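You operate a simulated robot arm through the tools that you are given. There is no shell and no other tool. Be economical: measure what you need, move in short steps, check, and stop when the job is done.

You run a simulated robot arm. Do the job below in one go: nothing can be reset, and whatever is moved stays where it is left.

TASK
Pack the sound adapter in the parts box and tape its lid.
Fine: pink foam in first, the adapter on it, then the white lid; press the cream tape on the lid, straight along its bar, till it sticks.

The check looks at the end state, three seconds after you hand in, the way a careful person would. Anything else that was tipped, shoved, dropped, spilled or broken makes it a failure. Lids that push on must go on centred and level and be pressed home; caps that screw on are set level and turned clockwise until they are tight.

THE ROBOT
A 6-joint arm with a two-finger parallel gripper, fixed in place. Base frame: the origin is at the foot of the arm, x ahead of it, y to its left, z up; the work surface is at about z = 0.002. Units: m, degrees, N and s.
With the tool pointing down near the work surface it reaches from about 0.12 to 0.5 m from the base axis. Its first joint turns from -72.0 to 72.0 degrees. Payload 0.65 kg.
Tool frame: the origin (TCP) lies between the finger pads and is the grasp point; the fingertips stand 0.025 m ahead of it; z points along the fingers, y is the line along which they close. Largest opening 0.076 m; finger width 0.018, thickness 0.01; the body of the gripper, 0.036 by 0.078 m, starts 0.045 m behind the TCP.
Orientation is that of the tool frame in the base frame, as [roll, pitch, yaw] about the fixed x, y, z axes, in that order (R = Rz(yaw) Ry(pitch) Rx(roll)). With the fingers straight down and closing along the base's y, the tool's x points along the base's -x, its y along +y and its z along -z.

THE INTERFACE
- The arm moves only by the tool nudge_tool. Its argument "targets" is a list that holds one entry, the list of rows, each a list of 7 numbers: the finger opening in mm, from 0 to 76, then the shift along the base's x, y, z in units of 40 mm (1.0 is 40 mm), then the turn, a rotation vector about the base's x, y, z in units of 8 degrees (1.0 is 8 degrees). In form: [[[jaw, dx, dy, dz, rx, ry, rz], ...]]. A call has 1 to 12 rows; each row shifts and turns the commanded pose from where the row before left it. A call with a number of a shift or a turn outside -1 to 1 is refused whole. Rows are played at 5 a second. More than 0.05 m and 8.6 degrees between two rows, or a gripper value outside its range, and nothing of the call is played. Where a pose cannot be reached the arm comes as near as it can. A force on the tool above 40 N (or 10 N above the force at the start of the call, whichever is more), or a blocked arm, ends the call early, and 0.2 s more pass. Each finger travels about 0.108 m/s and halts on what it meets, pressing with about 31 N; the grip force reading is that of the motor and also rises with nothing between the fingers. The clock runs only during rows and for 0.2 s after the last one: add rows that do not move to give the fingers time. The reply holds the time, the measured pose of the TCP, the force on the tool along the base axes, the opening and the grip force, in the units named above and with some noise.
- Cameras (640 x 400 px; columns grow to the right, rows downward): "scene" is fixed at [0.0737, 0.2876, 0.4141]; the picture's right is [-0.58, -0.81, 0.00], its down [-0.38, 0.28, -0.88] and it looks along [0.71, -0.52, -0.47] (base axes); focal length 214 px, centre (320, 200). "wrist" rides on the gripper at [0.058, 0.011, -0.081] in the tool frame; the picture's right is [-0.18, 0.98, 0.00], its down [-0.75, -0.14, -0.64] and it looks along [-0.63, -0.12, 0.77] (tool axes); focal length 243 px, centre (320, 200). There is no depth. A picture from a camera that has moved, and an enlarged one, comes with that camera's place and axes in the base frame and with its lens.
- snapshot(camera): a new picture of that camera. The clock stands still meanwhile.
- enlarge(camera, box): a new picture of the part [left, top, right, bottom] of that camera's present view, enlarged. The clock stands still meanwhile.
- close_job(): hands the job in; it is judged then, once.

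Work in short steps. Places have to be worked out from the pictures, the camera data and where the tool is seen: move nearer, look again, correct. Check each grasp and each placing, and mend what went wrong. You have 120 turns and 68 pictures in all, those below and enlarged ones among them. Open the gripper and draw the arm clear of the work before you hand the job in, unless the task says otherwise; then end with one line.

The tools are called after "Emit:" as a command line: name --argument value ..., lists and objects as JSON in quotes. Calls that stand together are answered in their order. nudge_tool: Moves the arm, as the interface text tells. Its arguments: {"type":"object","properties":{"targets":{"type":"array","items":{"type":"array","items":{"type":"array","items":{"type":"number"}}}}},"required":["targets"]} The other tools are called the same way: snapshot (camera) takes a picture; enlarge (camera, box) takes an enlarged picture of a part of a camera's view; close_job () hands the job in.

At the start:

```text
clock: 0.0
eef_pos: [0.2032, 0.116, 0.3608]
tool_rot: [179.9, 0.1, 180.0]
wrist_force: [0.5, 0.6, -0.4]
opening: 0.0757
grasp_force: 0.1
```

scene: 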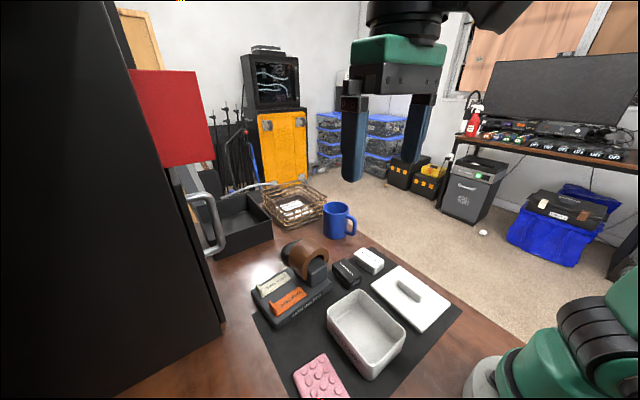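
wrist: 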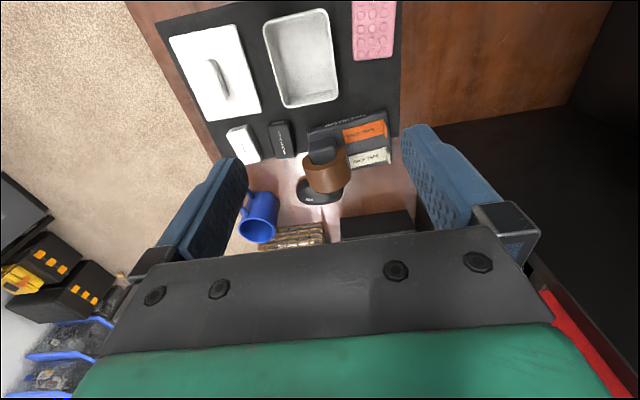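

I'll look closely at the work area from both cameras first.

Emit:
enlarge --camera "scene" --box '[240, 220, 480, 400]'

Emit:
enlarge --camera "wrist" --box '[150, 0, 430, 210]'

```text
2.22 times, centred on (360, 310) of scene
camera zoom: at [0.0737, 0.2876, 0.4141], right [-0.58, -0.81, 0.0], down [-0.38, 0.28, -0.88], along [0.71, -0.52, -0.47], focal length 477 px, centre (231, -44)
```

zoom: 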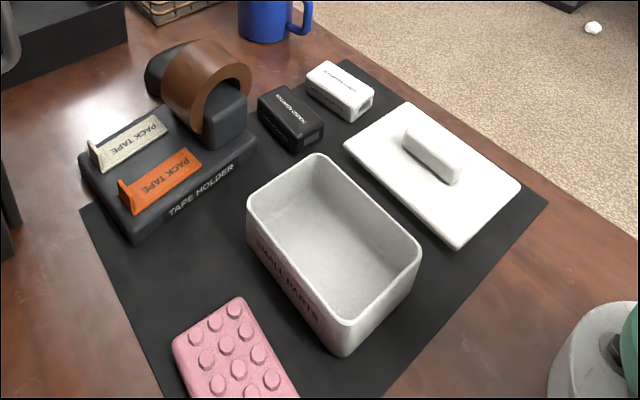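

```text
1.90 times, centred on (290, 105) of wrist
camera zoom: at [0.1445, 0.1258, 0.4431], right [0.18, 0.98, 0.0], down [0.75, -0.14, 0.64], along [0.63, -0.12, -0.77], focal length 462 px, centre (377, 381)
```

zoom: 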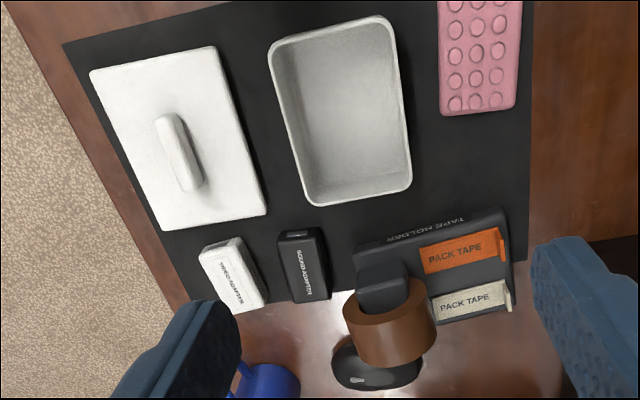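

Black one is the sound adapter, white one a video adapter. I'll pull back and tilt a little so the wrist camera looks down on the mat more squarely.

Emit:
nudge_tool --targets '[[[76, -0.5, -0.5, 0, 0, 1, 0], [76, -0.5, -0.5, 0, 0, 1, 0], [76, 0, 0, 0, 0, 1, 0], [76, 0, 0, 0, 0, 0, 0]]]'

Emit:
snapshot --camera "wrist"

```text
clock: 1.0
eef_pos: [0.163, 0.0746, 0.3622]
tool_rot: [179.9, -23.9, -180.0]
wrist_force: [-0.3, 0.1, 0.6]
opening: 0.076
grasp_force: 0.0
```

```text
63 pictures are left
camera wrist: at [0.1426, 0.0854, 0.4598], right [0.17, 0.98, -0.07], down [0.95, -0.14, 0.28], along [0.27, -0.12, -0.96], focal length 243 px, centre (320, 200)
```

wrist: 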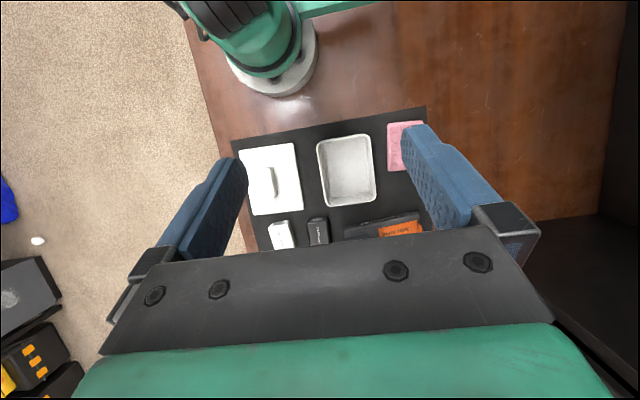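

Good view; enlarge the mat for measuring.

Emit:
enlarge --camera "wrist" --box '[220, 105, 440, 250]'

```text
2.76 times, centred on (330, 178) of wrist
camera zoom: at [0.1426, 0.0854, 0.4598], right [0.17, 0.98, -0.07], down [0.95, -0.14, 0.28], along [0.27, -0.12, -0.96], focal length 669 px, centre (292, 262)
```

zoom: 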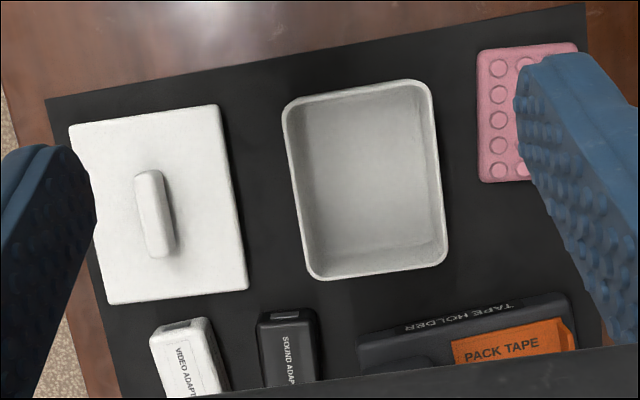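

Estimates: foam centre ≈(0.192,0.195) about 60×80 mm, box centre ≈(0.216,0.089) with rim z≈0.05, lid centre ≈(0.218,−0.054). I go above the foam, upright, for a closer look.

Emit:
nudge_tool --targets '[[[76, 0.12, 0.5, -1, 0, -0.75, 0], [76, 0.12, 0.5, -1, 0, -0.75, 0], [76, 0.12, 0.5, -1, 0, -0.75, 0], [76, 0.12, 0.5, -1, 0, -0.75, 0], [76, 0.12, 0.5, -1, 0, 0, 0], [76, 0.12, 0.5, -1, 0, 0, 0], [76, 0, 0, 0, 0, 0, 0]]]'

Emit:
snapshot --camera "wrist"

Emit:
snapshot --camera "scene"

```text
clock: 2.6
eef_pos: [0.1917, 0.194, 0.1233]
tool_rot: [179.9, 0.1, -179.9]
wrist_force: [-0.4, -0.3, 0.6]
opening: 0.0762
grasp_force: 0.0
```

```text
61 pictures are left
camera wrist: at [0.1328, 0.2053, 0.2036], right [0.18, 0.98, 0.0], down [0.75, -0.14, 0.64], along [0.63, -0.12, -0.77], focal length 243 px, centre (320, 200)
```

wrist: 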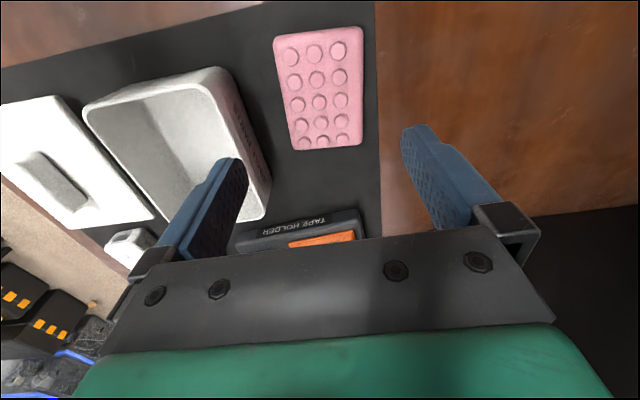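

```text
60 pictures are left
```

scene: 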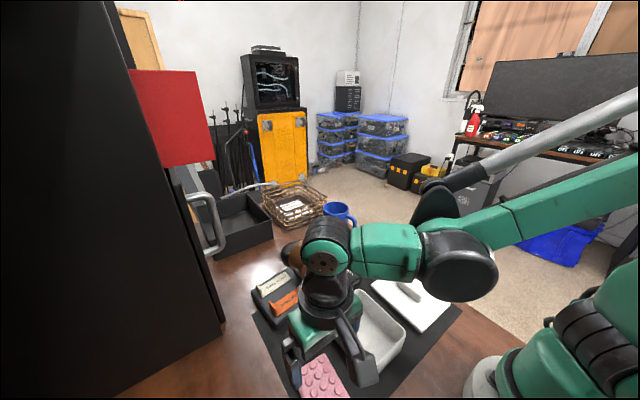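

Foam lies at ≈(0.191,0.196), yaw ≈ −4.5°, width ≈57 mm. Turn to match, lower to just above it, and check.

Emit:
nudge_tool --targets '[[[76, 0, 0.05, -0.8, 0, 0, -0.55], [76, 0, 0, -0.8, 0, 0, 0], [76, 0, 0, 0, 0, 0, 0]]]'

Emit:
snapshot --camera "wrist"

Emit:
enlarge --camera "scene" --box '[240, 280, 440, 400]'

```text
clock: 3.4
eef_pos: [0.1919, 0.1968, 0.0582]
tool_rot: [179.9, 0.2, 175.6]
wrist_force: [1.1, 0.5, -1.1]
opening: 0.0759
grasp_force: 0.1
```

```text
59 pictures are left
camera wrist: at [0.1339, 0.2117, 0.139], right [0.26, 0.97, 0.0], down [0.74, -0.2, 0.64], along [0.62, -0.17, -0.77], focal length 243 px, centre (320, 200)
```

wrist: 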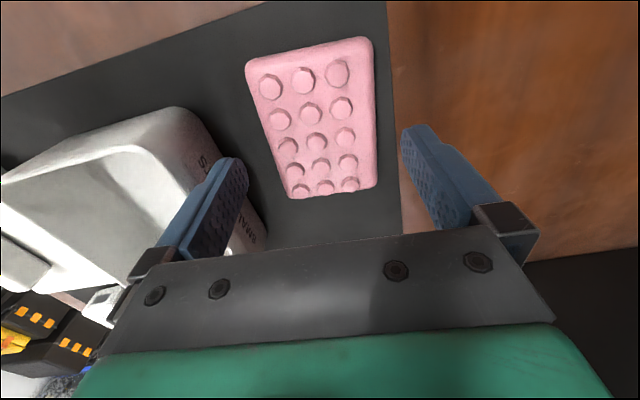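

```text
3.20 times, centred on (340, 340) of scene
camera zoom: at [0.0737, 0.2876, 0.4141], right [-0.58, -0.81, 0.0], down [-0.38, 0.28, -0.88], along [0.71, -0.52, -0.47], focal length 686 px, centre (256, -248)
```

zoom: 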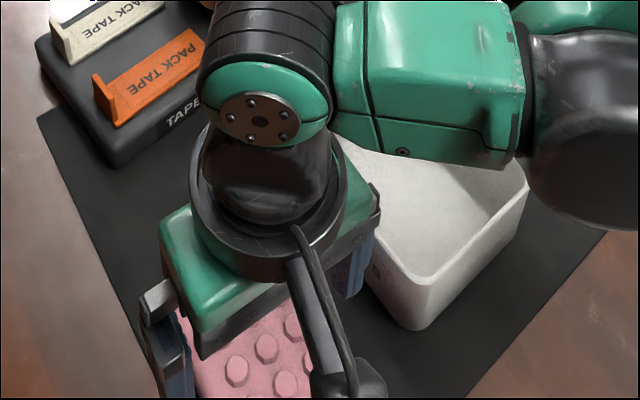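

Foam centre ≈(0.190,0.198), matching the jaws. Lower and close.

Emit:
nudge_tool --targets '[[[76, 0, 0.02, -0.34, 0, 0, -0.05], [76, 0, 0, -0.34, 0, 0, 0], [50, 0, 0, 0, 0, 0, 0], [50, 0, 0, 0, 0, 0, 0]]]'

```text
clock: 4.4
eef_pos: [0.1919, 0.1982, 0.0325]
tool_rot: [179.8, 0.1, 175.2]
wrist_force: [0.1, 0.0, 4.1]
opening: 0.0603
grasp_force: 31.0
```

Foam gripped at 60 mm. Lift it and look at the box from above for its inner width.

Emit:
nudge_tool --targets '[[[50, 0, 0, 0.5, 0, 0, 0], [50, 0, 0, 1, 0, 0, 0], [50, 0, 0, 1, 0, 0, 0], [50, -0.5, -1, 0, 0, 0, 0.28], [50, -0.5, -1, 0, 0, 0, 0.28], [50, 0, 0, 0, 0, 0, 0]]]'

Emit:
snapshot --camera "wrist"

```text
clock: 5.8
eef_pos: [0.1534, 0.1187, 0.1309]
tool_rot: [179.9, 0.1, 179.6]
wrist_force: [-0.4, 0.5, -0.1]
opening: 0.0604
grasp_force: 30.9
```

```text
57 pictures are left
camera wrist: at [0.094, 0.1288, 0.2122], right [0.19, 0.98, 0.0], down [0.75, -0.15, 0.64], along [0.63, -0.12, -0.77], focal length 243 px, centre (320, 200)
```

wrist: 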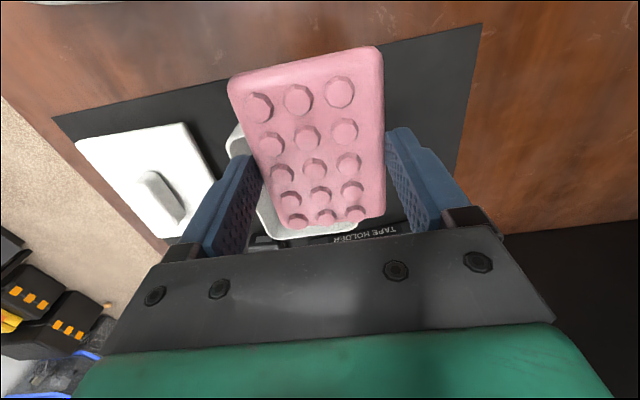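

Emit:
enlarge --camera "scene" --box '[280, 260, 440, 390]'

```text
3.08 times, centred on (360, 325) of scene
camera zoom: at [0.0737, 0.2876, 0.4141], right [-0.58, -0.81, 0.0], down [-0.38, 0.28, -0.88], along [0.71, -0.52, -0.47], focal length 660 px, centre (197, -185)
```

zoom: 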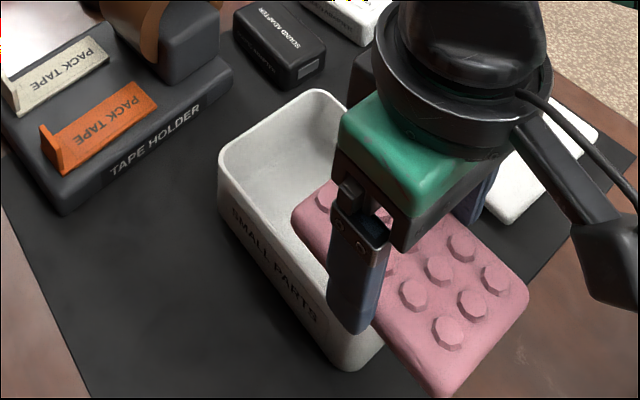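

Fingers plus foam (80 mm) are about as wide as the box inside, so I'll release with fingertips just at the rim, the foam already started inside. Move over the box centre (0.2165, 0.088) and lower.

Emit:
nudge_tool --targets '[[[50, 0.8, -0.38, 0, 0, 0, 0], [50, 0.8, -0.38, 0, 0, 0, 0], [50, 0, 0, -0.5, 0, 0, 0], [50, 0, 0, -0.5, 0, 0, 0], [50, 0, 0, -0.1, 0, 0, 0], [50, 0, 0, 0, 0, 0, 0]]]'

Emit:
snapshot --camera "wrist"

Emit:
enlarge --camera "scene" --box '[280, 260, 440, 390]'

```text
clock: 7.2
eef_pos: [0.2151, 0.0874, 0.0875]
tool_rot: [179.9, 0.1, 179.8]
wrist_force: [0.3, -0.8, 0.0]
opening: 0.0606
grasp_force: 31.2
```

```text
55 pictures are left
camera wrist: at [0.1575, 0.0985, 0.1682], right [0.19, 0.98, 0.0], down [0.75, -0.15, 0.64], along [0.63, -0.12, -0.77], focal length 243 px, centre (320, 200)
```

wrist: 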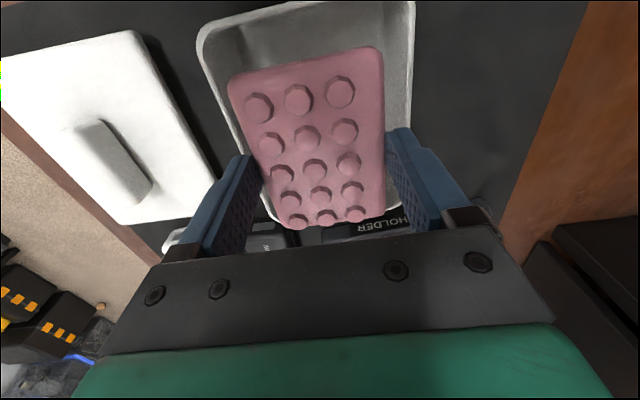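

```text
3.08 times, centred on (360, 325) of scene
camera zoom: at [0.0737, 0.2876, 0.4141], right [-0.58, -0.81, 0.0], down [-0.38, 0.28, -0.88], along [0.71, -0.52, -0.47], focal length 660 px, centre (197, -185)
```

zoom: 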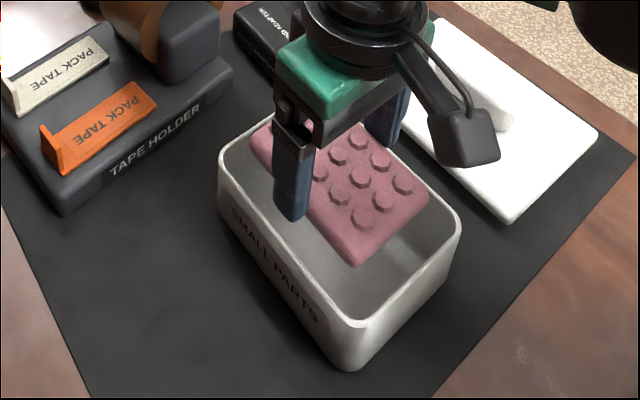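

Aligned within a couple of mm. Small correction (+1 mm y, +2 mm x, −1.5° yaw), lower to rim level.

Emit:
nudge_tool --targets '[[[50, 0.06, 0.03, -0.17, 0, 0, -0.2], [50, 0, 0, 0, 0, 0, 0], [50, 0, 0, 0, 0, 0, 0]]]'

Emit:
enlarge --camera "scene" --box '[300, 280, 420, 390]'

```text
clock: 8.0
eef_pos: [0.2175, 0.0888, 0.0815]
tool_rot: [179.9, 0.1, 178.2]
wrist_force: [0.3, 0.3, -1.1]
opening: 0.0607
grasp_force: 30.9
```

```text
3.64 times, centred on (360, 335) of scene
camera zoom: at [0.0737, 0.2876, 0.4141], right [-0.58, -0.81, 0.0], down [-0.38, 0.28, -0.88], along [0.71, -0.52, -0.47], focal length 780 px, centre (174, -291)
```

zoom: 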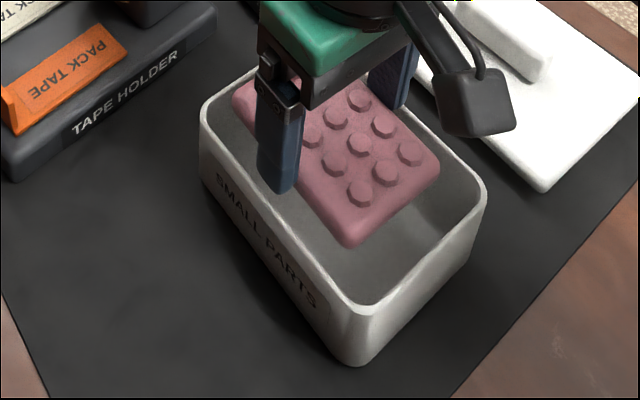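

Foam is over the opening with its bottom about at the rim. Lower 2 mm more and release.

Emit:
nudge_tool --targets '[[[50, 0, 0, -0.06, 0, 0, 0], [50, 0, 0, 0, 0, 0, 0], [76, 0, 0, 0, 0, 0, 0], [76, 0, 0, 0, 0, 0, 0], [76, 0, 0, 0.5, 0, 0, 0], [76, 0, 0, 0.8, 0, 0, 0]]]'

Emit:
snapshot --camera "wrist"

Emit:
enlarge --camera "scene" --box '[300, 280, 420, 390]'

```text
clock: 9.4
eef_pos: [0.2169, 0.089, 0.1316]
tool_rot: [180.0, 0.0, 178.0]
wrist_force: [1.1, 0.1, 0.4]
opening: 0.0761
grasp_force: 0.1
```

```text
52 pictures are left
camera wrist: at [0.1596, 0.1015, 0.2114], right [0.22, 0.98, 0.0], down [0.75, -0.17, 0.64], along [0.63, -0.14, -0.77], focal length 243 px, centre (320, 200)
```

wrist: 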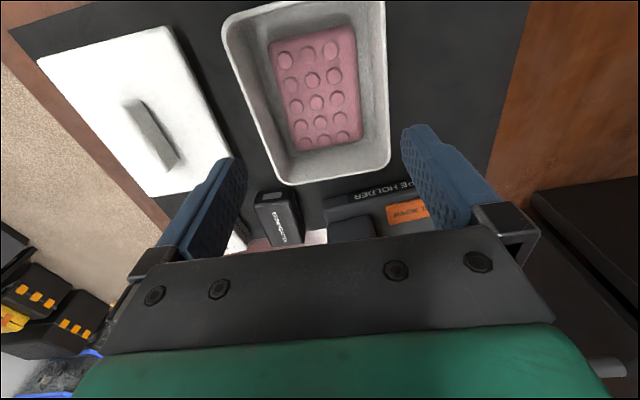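

```text
3.64 times, centred on (360, 335) of scene
camera zoom: at [0.0737, 0.2876, 0.4141], right [-0.58, -0.81, 0.0], down [-0.38, 0.28, -0.88], along [0.71, -0.52, -0.47], focal length 780 px, centre (174, -291)
```

zoom: 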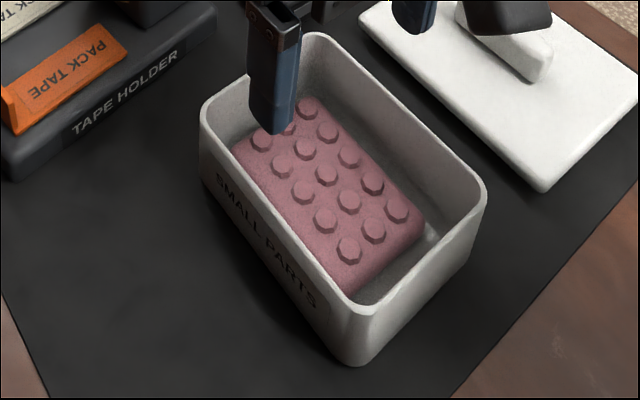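

Foam lies flat and centred in the box. Next the black sound adapter near (0.33,0.02): view it closer.

Emit:
nudge_tool --targets '[[[50, 0.4, -0.75, 0.5, 0, 0, 0.25], [50, 0.4, -0.75, 0.5, 0, 1, 0], [50, 0, 0, 0, 0, 1, 0], [50, 0, 0, 0, 0, 0, 0]]]'

Emit:
snapshot --camera "wrist"

```text
clock: 10.4
eef_pos: [0.2501, 0.0282, 0.1711]
tool_rot: [179.9, -16.0, -179.9]
wrist_force: [0.3, -0.1, 0.3]
opening: 0.05
grasp_force: 0.1
```

```text
50 pictures are left
camera wrist: at [0.216, 0.0389, 0.2641], right [0.18, 0.98, -0.05], down [0.9, -0.14, 0.41], along [0.4, -0.12, -0.91], focal length 243 px, centre (320, 200)
```

wrist: 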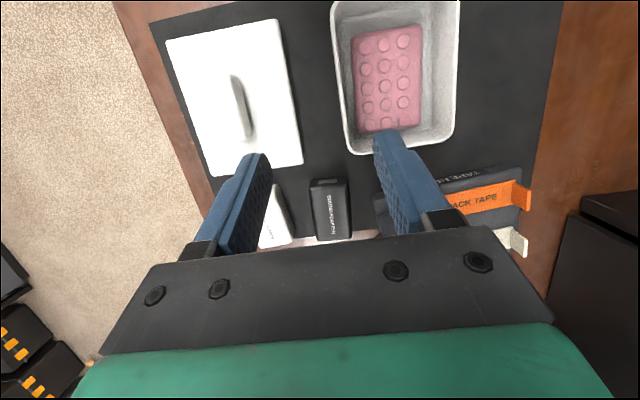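

Adapter ≈(0.335,0.017), yaw ≈ −3°, top z≈0.028. Go upright above it with jaws at 56 mm and check.

Emit:
nudge_tool --targets '[[[56, 0.5, -0.1, 0, 0, -1, 0], [56, 0.8, -0.1, 0, 0, -1, -0.35], [56, 0.8, -0.08, -0.9, 0, 0, 0], [56, 0, 0, -1, 0, 0, 0], [56, 0, 0, 0, 0, 0, 0]]]'

Emit:
snapshot --camera "wrist"

Emit:
enlarge --camera "scene" --box '[280, 220, 440, 330]'

```text
clock: 11.6
eef_pos: [0.3343, 0.0173, 0.0958]
tool_rot: [179.7, 0.1, 177.3]
wrist_force: [-0.7, -0.4, -0.4]
opening: 0.0556
grasp_force: 0.0
```

```text
49 pictures are left
camera wrist: at [0.2769, 0.0297, 0.1755], right [0.23, 0.97, 0.0], down [0.74, -0.18, 0.64], along [0.63, -0.14, -0.77], focal length 243 px, centre (320, 200)
```

wrist: 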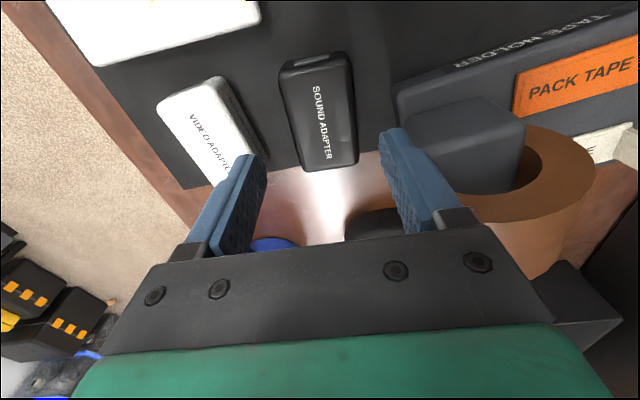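

```text
3.64 times, centred on (360, 275) of scene
camera zoom: at [0.0737, 0.2876, 0.4141], right [-0.58, -0.81, 0.0], down [-0.38, 0.28, -0.88], along [0.71, -0.52, -0.47], focal length 780 px, centre (174, -73)
```

zoom: 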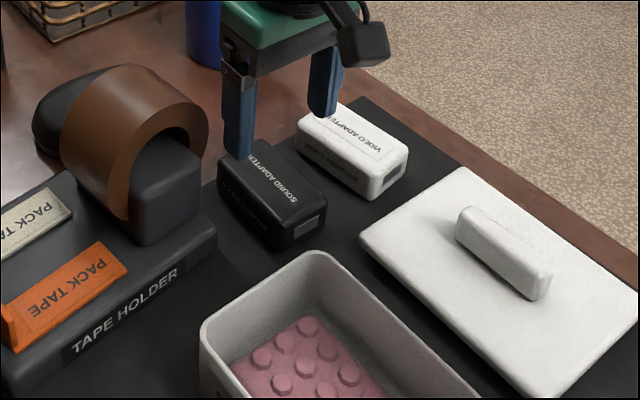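

Adapter centre refined to (0.338,0.0187), yaw −3.6°, 37 mm wide; clearances to its neighbours are fine. Descend and grip.

Emit:
nudge_tool --targets '[[[52, 0.08, 0.035, -0.5, 0, 0, -0.1], [52, 0, 0, -0.65, 0, 0, 0], [52, 0, 0, -0.47, 0, 0, 0], [52, 0, 0, 0, 0, 0, 0], [20, 0, 0, 0, 0, 0, 0], [20, 0, 0, 0, 0, 0, 0]]]'

```text
clock: 13.0
eef_pos: [0.3387, 0.0181, 0.0303]
tool_rot: [179.7, 0.1, 176.5]
wrist_force: [0.0, -0.3, -0.5]
opening: 0.0417
grasp_force: 30.9
```

Gripped at 42 mm. Lift and carry over the box.

Emit:
nudge_tool --targets '[[[20, 0, 0, 0.5, 0, 0, 0], [20, 0, 0, 1, 0, 0, 0], [20, 0, 0, 1, 0, 0, 0], [20, -0.76, 0.44, 0, 0, 0, 0.1], [20, -0.76, 0.44, 0, 0, 0, 0.1], [20, -0.76, 0.44, 0, 0, 0, 0], [20, -0.76, 0.44, 0, 0, 0, 0], [20, 0, 0, 0, 0, 0, 0]]]'

Emit:
snapshot --camera "wrist"

Emit:
enlarge --camera "scene" --box '[240, 220, 440, 390]'

```text
clock: 14.8
eef_pos: [0.2161, 0.0893, 0.1301]
tool_rot: [179.7, 0.1, 178.1]
wrist_force: [-0.7, 0.5, -0.8]
opening: 0.0413
grasp_force: 30.8
```

```text
47 pictures are left
camera wrist: at [0.1569, 0.1018, 0.2099], right [0.22, 0.98, 0.0], down [0.75, -0.17, 0.64], along [0.63, -0.14, -0.77], focal length 243 px, centre (320, 200)
```

wrist: 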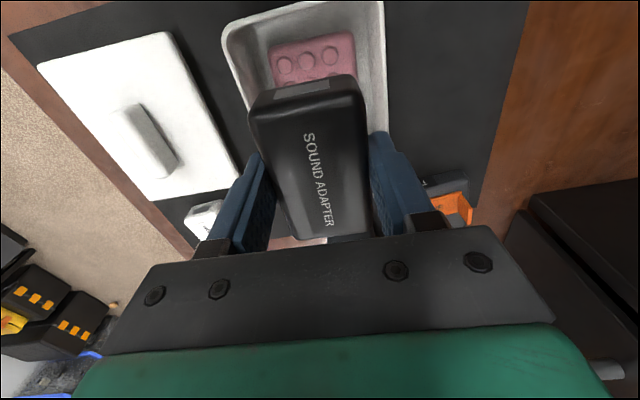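

```text
2.35 times, centred on (340, 305) of scene
camera zoom: at [0.0737, 0.2876, 0.4141], right [-0.58, -0.81, 0.0], down [-0.38, 0.28, -0.88], along [0.71, -0.52, -0.47], focal length 505 px, centre (273, -47)
```

zoom: 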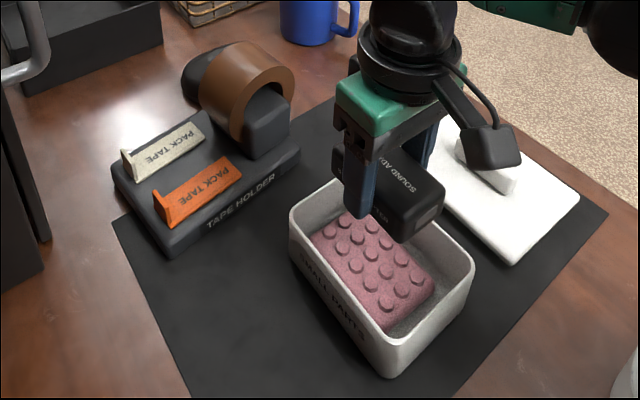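

Adapter is held level over the box. Lower into the box, the last part in fine steps.

Emit:
nudge_tool --targets '[[[20, 0.02, 0, -0.8, 0, 0, 0], [20, 0, 0, -0.7, 0, 0, 0], [20, 0, 0, 0, 0, 0, 0], [20, 0, 0, 0, 0, 0, 0]]]'

Emit:
enlarge --camera "scene" --box '[300, 260, 430, 390]'

```text
clock: 15.8
eef_pos: [0.2164, 0.0891, 0.0694]
tool_rot: [179.7, 0.1, 178.1]
wrist_force: [0.1, -0.2, -1.4]
opening: 0.0415
grasp_force: 31.3
```

```text
3.08 times, centred on (365, 325) of scene
camera zoom: at [0.0737, 0.2876, 0.4141], right [-0.58, -0.81, 0.0], down [-0.38, 0.28, -0.88], along [0.71, -0.52, -0.47], focal length 660 px, centre (182, -185)
```

zoom: 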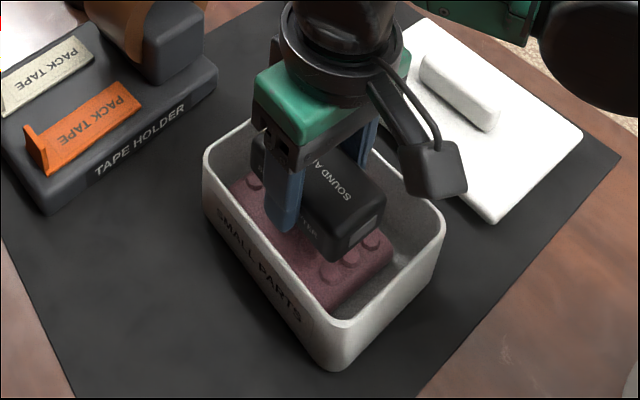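

Clear of the walls. Continue down in small steps until it touches.

Emit:
nudge_tool --targets '[[[20, 0, 0, -0.15, 0, 0, 0], [20, 0, 0, -0.1, 0, 0, 0], [20, 0, 0, -0.1, 0, 0, 0], [20, 0, 0, 0, 0, 0, 0]]]'

```text
clock: 16.8
eef_pos: [0.2164, 0.0898, 0.0553]
tool_rot: [179.7, 0.1, 178.1]
wrist_force: [0.3, 1.6, -1.6]
opening: 0.0416
grasp_force: 30.6
```

Emit:
nudge_tool --targets '[[[20, 0, 0, -0.06, 0, 0, 0], [20, 0, 0, -0.06, 0, 0, 0], [20, 0, 0, 0, 0, 0, 0]]]'

```text
clock: 17.6
eef_pos: [0.2166, 0.0896, 0.0503]
tool_rot: [179.6, 0.1, 178.2]
wrist_force: [0.0, 0.7, -1.4]
opening: 0.0414
grasp_force: 31.2
```

No contact yet (force unchanged); 2–3 mm more.

Emit:
nudge_tool --targets '[[[20, 0, 0, -0.05, 0, 0, 0], [20, 0, 0, -0.05, 0, 0, 0], [20, 0, 0, 0, 0, 0, 0]]]'

Emit:
enlarge --camera "scene" --box '[300, 260, 430, 390]'

```text
clock: 18.4
eef_pos: [0.2165, 0.0888, 0.0466]
tool_rot: [179.7, 0.1, 178.1]
wrist_force: [0.2, -1.0, 23.9]
opening: 0.0415
grasp_force: 30.9
```

```text
3.08 times, centred on (365, 325) of scene
camera zoom: at [0.0737, 0.2876, 0.4141], right [-0.58, -0.81, 0.0], down [-0.38, 0.28, -0.88], along [0.71, -0.52, -0.47], focal length 660 px, centre (182, -185)
```

zoom: 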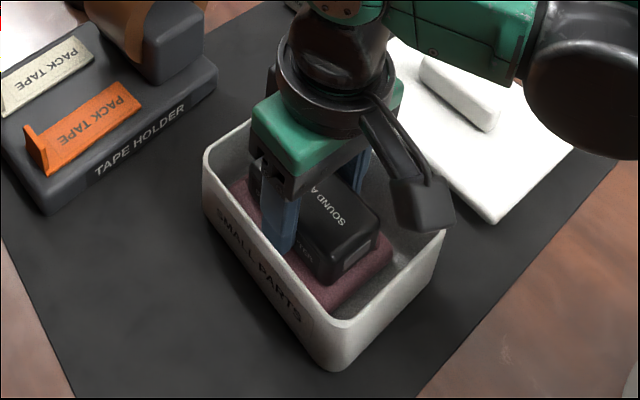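

Contact at 24 N: seated on the foam. Ease off 1 mm, open slightly, rise.

Emit:
nudge_tool --targets '[[[20, 0, 0, 0.04, 0, 0, 0], [50, 0, 0, 0, 0, 0, 0], [50, 0, 0, 0, 0, 0, 0], [50, 0, 0, 0.6, 0, 0, 0], [50, 0, 0, 1, 0, 0, 0], [50, 0, 0, 1, 0, 0, 0], [76, 0, 0, 0, 0, 0, 0]]]'

Emit:
snapshot --camera "wrist"

Emit:
enlarge --camera "scene" --box '[240, 220, 480, 390]'

```text
clock: 20.0
eef_pos: [0.2181, 0.0883, 0.1533]
tool_rot: [179.7, 0.1, 178.1]
wrist_force: [0.1, 0.5, -0.1]
opening: 0.0762
grasp_force: 0.0
```

```text
43 pictures are left
camera wrist: at [0.159, 0.1014, 0.2338], right [0.22, 0.98, 0.0], down [0.75, -0.17, 0.64], along [0.63, -0.14, -0.77], focal length 243 px, centre (320, 200)
```

wrist: 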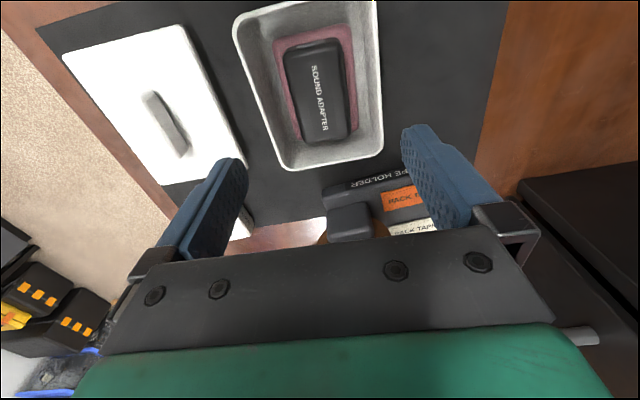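

```text
2.35 times, centred on (360, 305) of scene
camera zoom: at [0.0737, 0.2876, 0.4141], right [-0.58, -0.81, 0.0], down [-0.38, 0.28, -0.88], along [0.71, -0.52, -0.47], focal length 505 px, centre (226, -47)
```

zoom: 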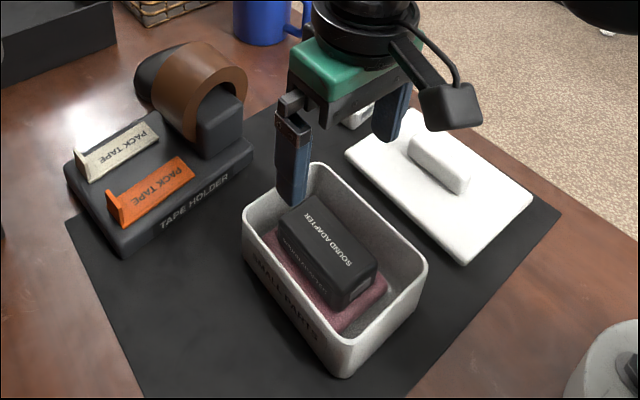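

Adapter sits on the foam inside. Now go above the lid's bar and look.

Emit:
nudge_tool --targets '[[[40, 0, -0.9, 0, 0, 0, 0.2], [40, 0, -0.9, 0, 0, 0, 0], [40, 0, -0.9, -0.4, 0, 0, 0], [40, 0, -0.85, -0.4, 0, 0, 0], [40, 0, 0, 0, 0, 0, 0]]]'

Emit:
snapshot --camera "wrist"

Emit:
enlarge --camera "scene" --box '[350, 240, 480, 350]'

```text
clock: 21.2
eef_pos: [0.2169, -0.0513, 0.1205]
tool_rot: [179.7, 0.1, 179.7]
wrist_force: [-0.4, 0.0, 0.6]
opening: 0.0399
grasp_force: 0.1
```

```text
41 pictures are left
camera wrist: at [0.1582, -0.0418, 0.2006], right [0.19, 0.98, 0.0], down [0.75, -0.15, 0.64], along [0.63, -0.12, -0.77], focal length 243 px, centre (320, 200)
```

wrist: 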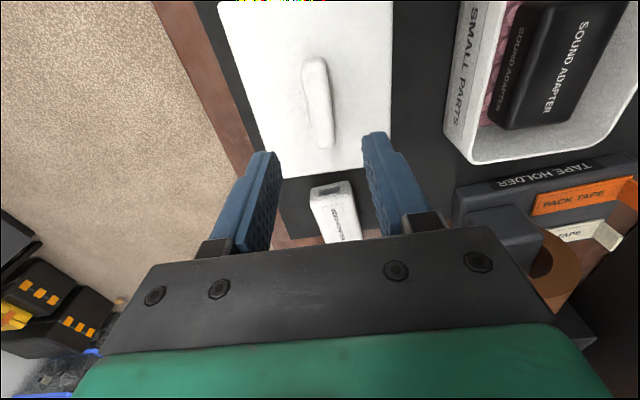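

```text
3.64 times, centred on (415, 295) of scene
camera zoom: at [0.0737, 0.2876, 0.4141], right [-0.58, -0.81, 0.0], down [-0.38, 0.28, -0.88], along [0.71, -0.52, -0.47], focal length 780 px, centre (-26, -146)
```

zoom: 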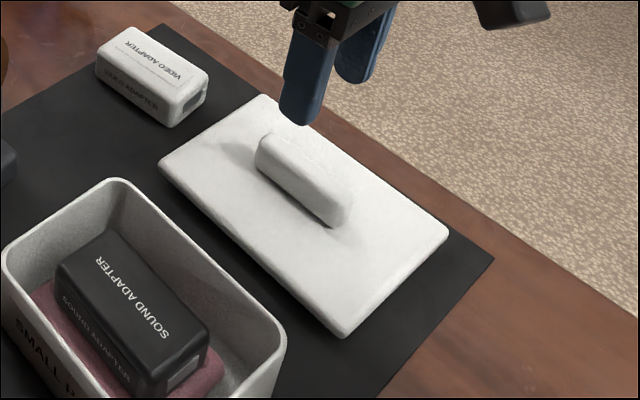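

Bar ≈(0.217,−0.053), along x. Lower to just above it for a finer check.

Emit:
nudge_tool --targets '[[[40, 0, -0.06, -0.6, 0, 0, -0.2], [40, 0, 0, -0.6, 0, 0, 0], [40, 0, 0, 0, 0, 0, 0]]]'

Emit:
snapshot --camera "wrist"

Emit:
enlarge --camera "scene" --box '[350, 240, 480, 350]'

```text
clock: 22.0
eef_pos: [0.2174, -0.0549, 0.0723]
tool_rot: [179.7, 0.1, 178.2]
wrist_force: [-0.1, -0.5, -0.1]
opening: 0.04
grasp_force: 0.1
```

```text
39 pictures are left
camera wrist: at [0.1588, -0.0428, 0.1529], right [0.22, 0.98, 0.0], down [0.75, -0.17, 0.64], along [0.63, -0.14, -0.77], focal length 243 px, centre (320, 200)
```

wrist: 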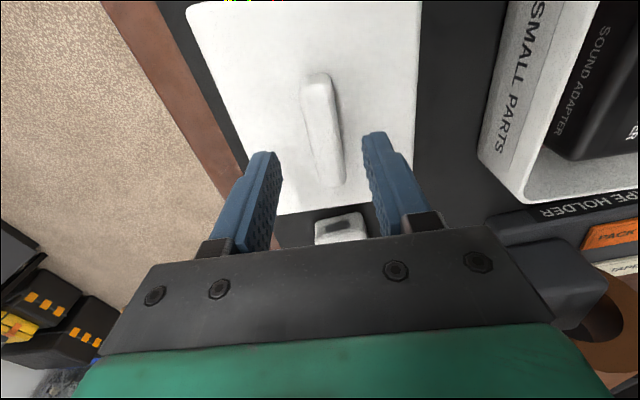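

```text
3.64 times, centred on (415, 295) of scene
camera zoom: at [0.0737, 0.2876, 0.4141], right [-0.58, -0.81, 0.0], down [-0.38, 0.28, -0.88], along [0.71, -0.52, -0.47], focal length 780 px, centre (-26, -146)
```

zoom: 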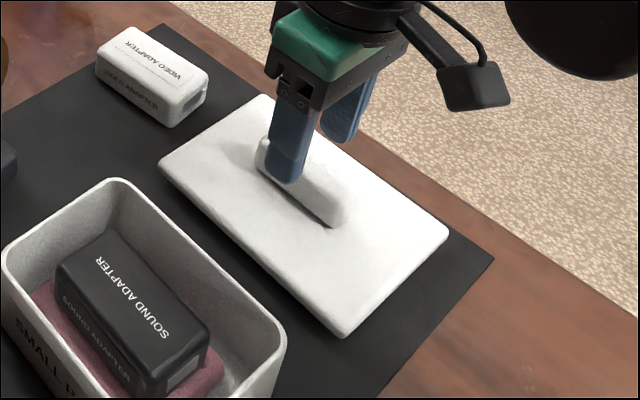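

Bar centre (0.218,−0.054), yaw ≈ −3°. Align, lower so tips stay just above the lid plate, and grip.

Emit:
nudge_tool --targets '[[[40, 0.02, 0.02, -0.5, 0, 0, -0.15], [40, 0, 0, -0.36, 0, 0, 0], [40, 0, 0, 0, 0, 0, 0], [5, 0, 0, 0, 0, 0, 0], [5, 0, 0, 0, 0, 0, 0]]]'

Emit:
enlarge --camera "scene" --box '[350, 240, 480, 350]'

```text
clock: 22.6
eef_pos: [0.2176, -0.0537, 0.0422]
tool_rot: [179.8, -0.1, 176.9]
wrist_force: [-2.3, 3.8, 138.7]
opening: 0.0399
grasp_force: 0.1
stopped in row 2: the force on the tool passed its limit (the readings are from after the stop); the commanded pose is now the measured one
```

```text
3.64 times, centred on (415, 295) of scene
camera zoom: at [0.0735, 0.2877, 0.4141], right [-0.58, -0.81, 0.0], down [-0.38, 0.28, -0.88], along [0.72, -0.52, -0.47], focal length 780 px, centre (-26, -146)
```

zoom: 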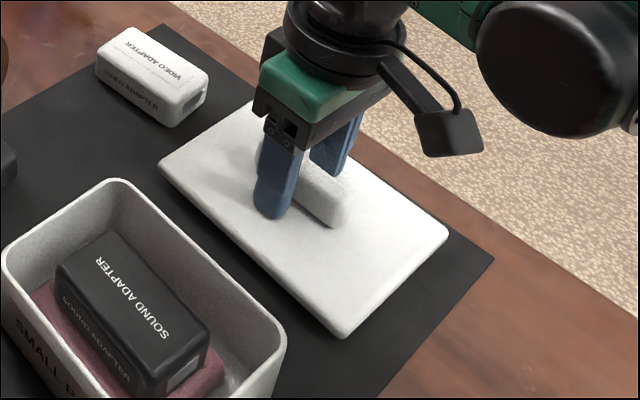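

Tips touched the lid plate: its top is at z≈0.017. Rise 1.5 mm and grip.

Emit:
nudge_tool --targets '[[[40, 0, 0, 0.05, 0, 0, 0], [40, 0, 0, 0, 0, 0, 0], [5, 0, 0, 0, 0, 0, 0], [5, 0, 0, 0, 0, 0, 0]]]'

```text
clock: 23.6
eef_pos: [0.217, -0.0529, 0.0451]
tool_rot: [179.6, -0.2, 176.9]
wrist_force: [0.3, 0.5, -0.2]
opening: 0.0151
grasp_force: 31.2
```

Bar gripped (15 mm wide). Lift the lid and carry it over the box at height.

Emit:
nudge_tool --targets '[[[5, 0, 0, 0.5, 0, 0, 0], [5, 0, 0, 0.8, 0, 0, 0], [5, 0, 0, 0.8, 0, 0, 0], [5, 0, 0.9, 0, 0, 0, 0], [5, 0, 0.9, 0, 0, 0, 0], [5, 0, 0.9, 0, 0, 0, 0], [5, 0, 0.83, 0, 0, 0, 0.1], [5, 0, 0, 0, 0, 0, 0]]]'

Emit:
snapshot --camera "wrist"

Emit:
enlarge --camera "scene" --box '[280, 230, 440, 390]'

```text
clock: 25.4
eef_pos: [0.2174, 0.087, 0.1291]
tool_rot: [179.6, -0.2, 177.8]
wrist_force: [-0.2, 0.1, -0.7]
opening: 0.0153
grasp_force: 30.9
```

```text
36 pictures are left
camera wrist: at [0.1601, 0.0992, 0.2096], right [0.22, 0.97, 0.0], down [0.75, -0.17, 0.64], along [0.62, -0.14, -0.77], focal length 243 px, centre (320, 200)
```

wrist: 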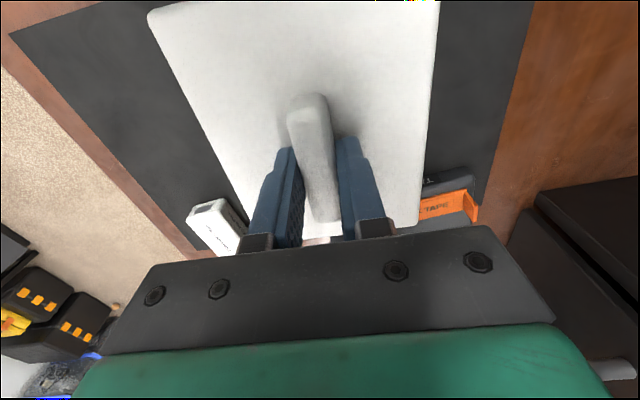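

```text
2.50 times, centred on (360, 310) of scene
camera zoom: at [0.0737, 0.2876, 0.4141], right [-0.58, -0.81, 0.0], down [-0.38, 0.28, -0.88], along [0.71, -0.52, -0.47], focal length 536 px, centre (220, -75)
```

zoom: 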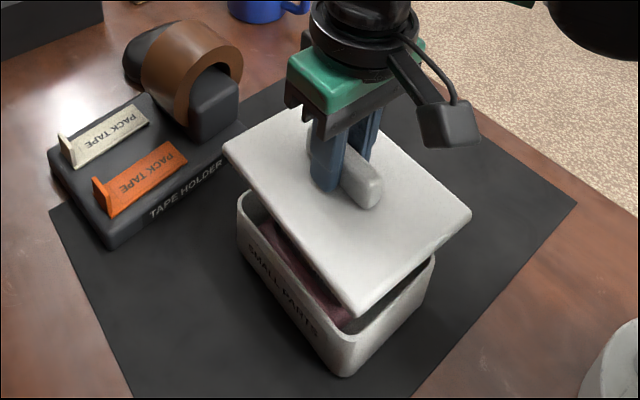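

Lower until the flange is a few mm above the rim, then compare lid and rim corners in the scene camera.

Emit:
nudge_tool --targets '[[[5, 0, 0.03, -0.4, 0, 0, 0], [5, 0, 0, -0.35, 0, 0, 0], [5, 0, 0, 0, 0, 0, 0], [5, 0, 0, 0, 0, 0, 0]]]'

Emit:
enlarge --camera "scene" --box '[310, 270, 430, 385]'

Emit:
snapshot --camera "wrist"

```text
clock: 26.4
eef_pos: [0.2184, 0.0869, 0.0979]
tool_rot: [179.7, -0.2, 177.7]
wrist_force: [0.8, -0.2, -0.8]
opening: 0.0155
grasp_force: 31.1
```

```text
3.48 times, centred on (370, 328) of scene
camera zoom: at [0.0737, 0.2876, 0.4141], right [-0.58, -0.81, 0.0], down [-0.38, 0.28, -0.88], along [0.71, -0.52, -0.47], focal length 746 px, centre (146, -244)
```

zoom: 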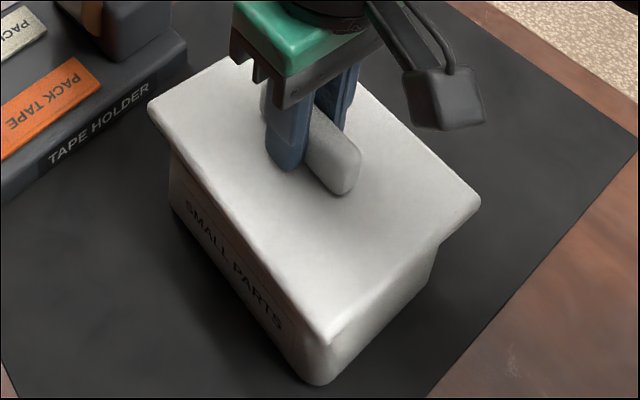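

```text
33 pictures are left
camera wrist: at [0.16, 0.1004, 0.1792], right [0.22, 0.97, 0.0], down [0.75, -0.17, 0.64], along [0.62, -0.14, -0.77], focal length 243 px, centre (320, 200)
```

wrist: 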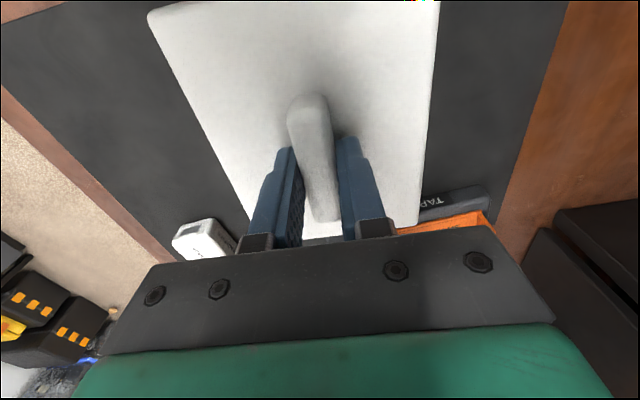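

In the scene view the lid is centred over the rim to within about 1 mm in both diagonals; yaw maybe 1° off. Correct it and lower gently, watching the force.

Emit:
nudge_tool --targets '[[[5, -0.01, 0, -0.04, 0, 0, 0.1], [5, 0, 0, -0.05, 0, 0, 0], [5, 0, 0, -0.05, 0, 0, 0], [5, 0, 0, 0, 0, 0, 0]]]'

```text
clock: 27.4
eef_pos: [0.2166, 0.0888, 0.0931]
tool_rot: [179.7, -0.1, 178.5]
wrist_force: [-0.1, -1.3, 0.2]
opening: 0.0156
grasp_force: 31.0
```

Emit:
nudge_tool --targets '[[[5, 0, 0, -0.05, 0, 0, 0], [5, 0, 0, -0.05, 0, 0, 0], [5, 0, 0, 0, 0, 0, 0]]]'

Emit:
enlarge --camera "scene" --box '[310, 270, 430, 385]'

```text
clock: 28.2
eef_pos: [0.2176, 0.0882, 0.0911]
tool_rot: [179.7, -0.1, 178.5]
wrist_force: [-0.1, -0.5, 35.4]
opening: 0.0153
grasp_force: 30.8
```

```text
3.48 times, centred on (370, 328) of scene
camera zoom: at [0.0737, 0.2876, 0.4141], right [-0.58, -0.81, 0.0], down [-0.38, 0.28, -0.88], along [0.71, -0.52, -0.47], focal length 746 px, centre (146, -244)
```

zoom: 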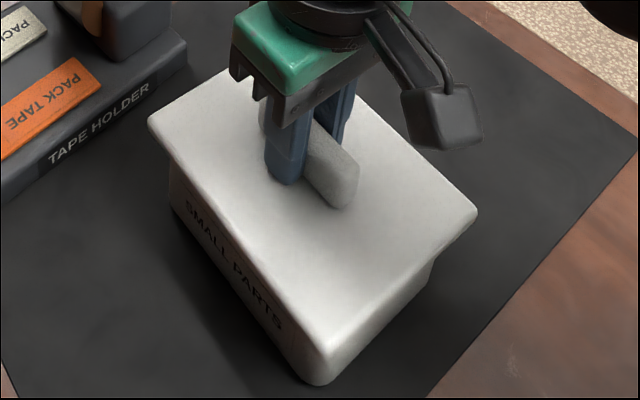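

Contact with 35 N at TCP z 0.091. Look closely at the lid edge and rim to see how it sits.

Emit:
enlarge --camera "scene" --box '[335, 300, 415, 380]'

```text
5.00 times, centred on (375, 340) of scene
camera zoom: at [0.0737, 0.2876, 0.4141], right [-0.58, -0.81, 0.0], down [-0.38, 0.28, -0.88], along [0.71, -0.52, -0.47], focal length 1072 px, centre (45, -500)
```

zoom: 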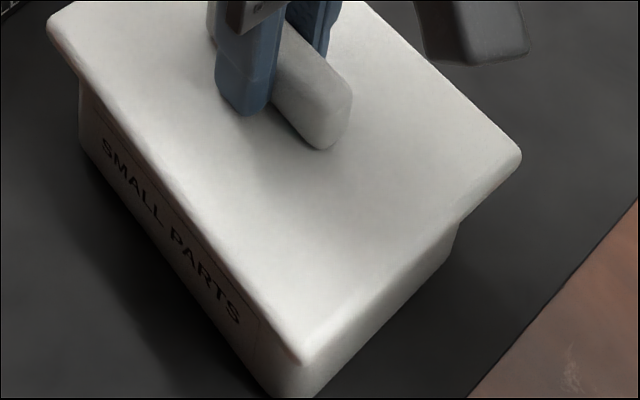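

The lid seems shifted ≈1 mm −x and ≈2 mm +y relative to the box. Lift 3 mm, correct, and lower again.

Emit:
nudge_tool --targets '[[[5, 0, 0, 0.1, 0, 0, 0], [5, 0.03, -0.045, 0, 0, 0, 0], [5, 0, 0, 0, 0, 0, 0], [5, 0, 0, -0.05, 0, 0, 0], [5, 0, 0, -0.05, 0, 0, 0], [5, 0, 0, 0, 0, 0, 0]]]'

```text
clock: 29.6
eef_pos: [0.2173, 0.0857, 0.0884]
tool_rot: [179.7, -0.1, 178.5]
wrist_force: [-0.4, 2.8, 32.6]
opening: 0.0155
grasp_force: 31.6
```

It went about 2 mm deeper with the same force. Press a little further.

Emit:
nudge_tool --targets '[[[5, 0, 0, -0.03, 0, 0, 0], [5, 0, 0, 0, 0, 0, 0]]]'

Emit:
enlarge --camera "scene" --box '[335, 300, 415, 380]'

```text
clock: 29.9
eef_pos: [0.219, 0.0862, 0.0895]
tool_rot: [179.7, -0.3, 178.6]
wrist_force: [-1.2, -0.4, 34.6]
opening: 0.0155
grasp_force: 30.5
stopped in row 1: the force on the tool passed its limit (the readings are from after the stop); the commanded pose is now the measured one
```

```text
5.00 times, centred on (375, 340) of scene
camera zoom: at [0.0737, 0.2876, 0.4141], right [-0.58, -0.81, 0.0], down [-0.38, 0.28, -0.88], along [0.71, -0.52, -0.47], focal length 1072 px, centre (45, -500)
```

zoom: 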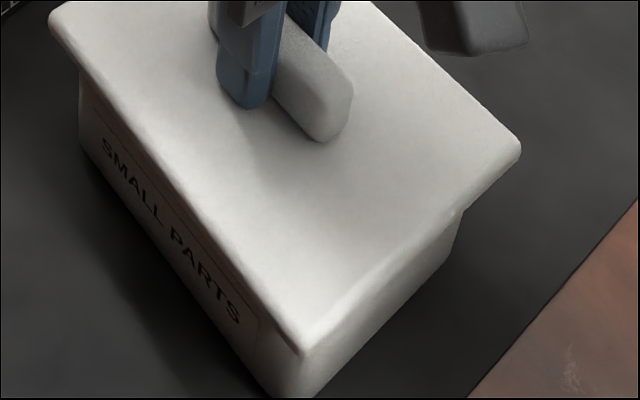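

By careful corner comparison the lid is now ≈2 mm off toward +x/−y (overcorrected); yaw matches. Lift, move (−1.9,+1.0 mm), look at it before lowering.

Emit:
nudge_tool --targets '[[[5, 0, 0, 0.12, 0, 0, 0], [5, -0.047, 0.025, 0, 0, 0, 0], [5, 0, 0, 0, 0, 0, 0], [5, 0, 0, -0.05, 0, 0, 0], [5, 0, 0, -0.05, 0, 0, 0], [5, 0, 0, 0, 0, 0, 0], [5, 0, 0, 0, 0, 0, 0]]]'

Emit:
enlarge --camera "scene" --box '[335, 300, 415, 380]'

```text
clock: 31.5
eef_pos: [0.2159, 0.0872, 0.0895]
tool_rot: [179.8, -0.1, 178.6]
wrist_force: [0.2, -0.1, 17.6]
opening: 0.0151
grasp_force: 30.6
```

```text
5.00 times, centred on (375, 340) of scene
camera zoom: at [0.0737, 0.2876, 0.4141], right [-0.58, -0.81, 0.0], down [-0.38, 0.28, -0.88], along [0.71, -0.52, -0.47], focal length 1072 px, centre (45, -500)
```

zoom: 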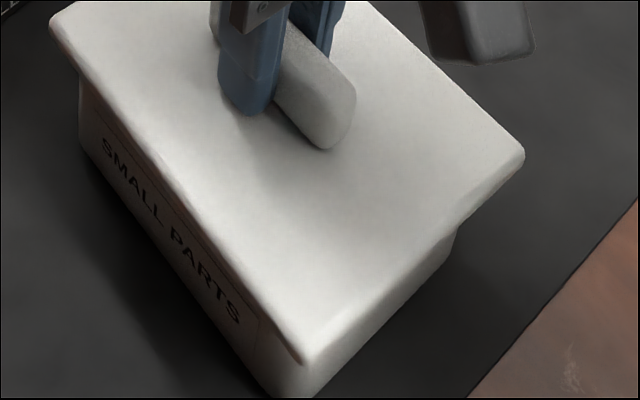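

Now centred within ≈0.6 mm. Press down progressively and see whether it moves.

Emit:
nudge_tool --targets '[[[5, 0, 0, -0.03, 0, 0, 0], [5, 0, 0, 0, 0, 0, 0]]]'

Emit:
nudge_tool --targets '[[[5, 0, 0, -0.02, 0, 0, 0], [5, 0, 0, 0, 0, 0, 0]]]'

```text
clock: 32.0
eef_pos: [0.217, 0.0877, 0.0893]
tool_rot: [179.7, -0.2, 178.6]
wrist_force: [-2.5, -0.7, 32.7]
opening: 0.0152
grasp_force: 31.4
stopped in row 2: the force on the tool passed its limit (the readings are from after the stop); the commanded pose is now the measured one
```

```text
clock: 32.3
eef_pos: [0.2171, 0.0871, 0.0888]
tool_rot: [179.7, -0.2, 178.6]
wrist_force: [-1.8, -0.9, 34.9]
opening: 0.0154
grasp_force: 30.8
stopped in row 1: the force on the tool passed its limit (the readings are from after the stop); the commanded pose is now the measured one
```

Hard contact, not going in. I need to see the lid's underside: lift away and tilt it toward the scene camera.

Emit:
nudge_tool --targets '[[[5, 0, 0, 0.3, 0, 0, 0], [5, 0, 0, 1, 0, 0, 0], [5, 0, 0, 1, 0, 0, 0], [5, 0.3, 0, 1, 0.81, 0.58, 0], [5, 0.3, 0, 1, 0.81, 0.58, 0], [5, 0.3, 0, 1, 0.81, 0.58, 0], [5, 0.3, 0, 0.5, 0.81, 0.58, 0], [5, 0, 0, 0, 0.81, 0.58, 0], [5, 0, 0, 0, 0, 0, 0]]]'

Emit:
snapshot --camera "scene"

```text
clock: 34.3
eef_pos: [0.264, 0.0891, 0.3212]
tool_rot: [145.9, -22.9, -174.2]
wrist_force: [-0.9, 0.4, -0.3]
opening: 0.0154
grasp_force: 31.1
```

```text
28 pictures are left
```

scene: 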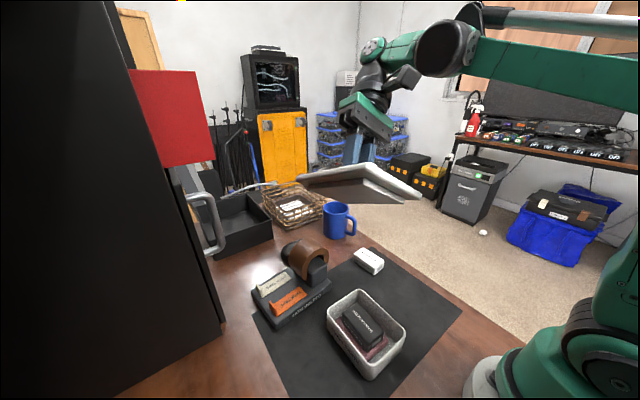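

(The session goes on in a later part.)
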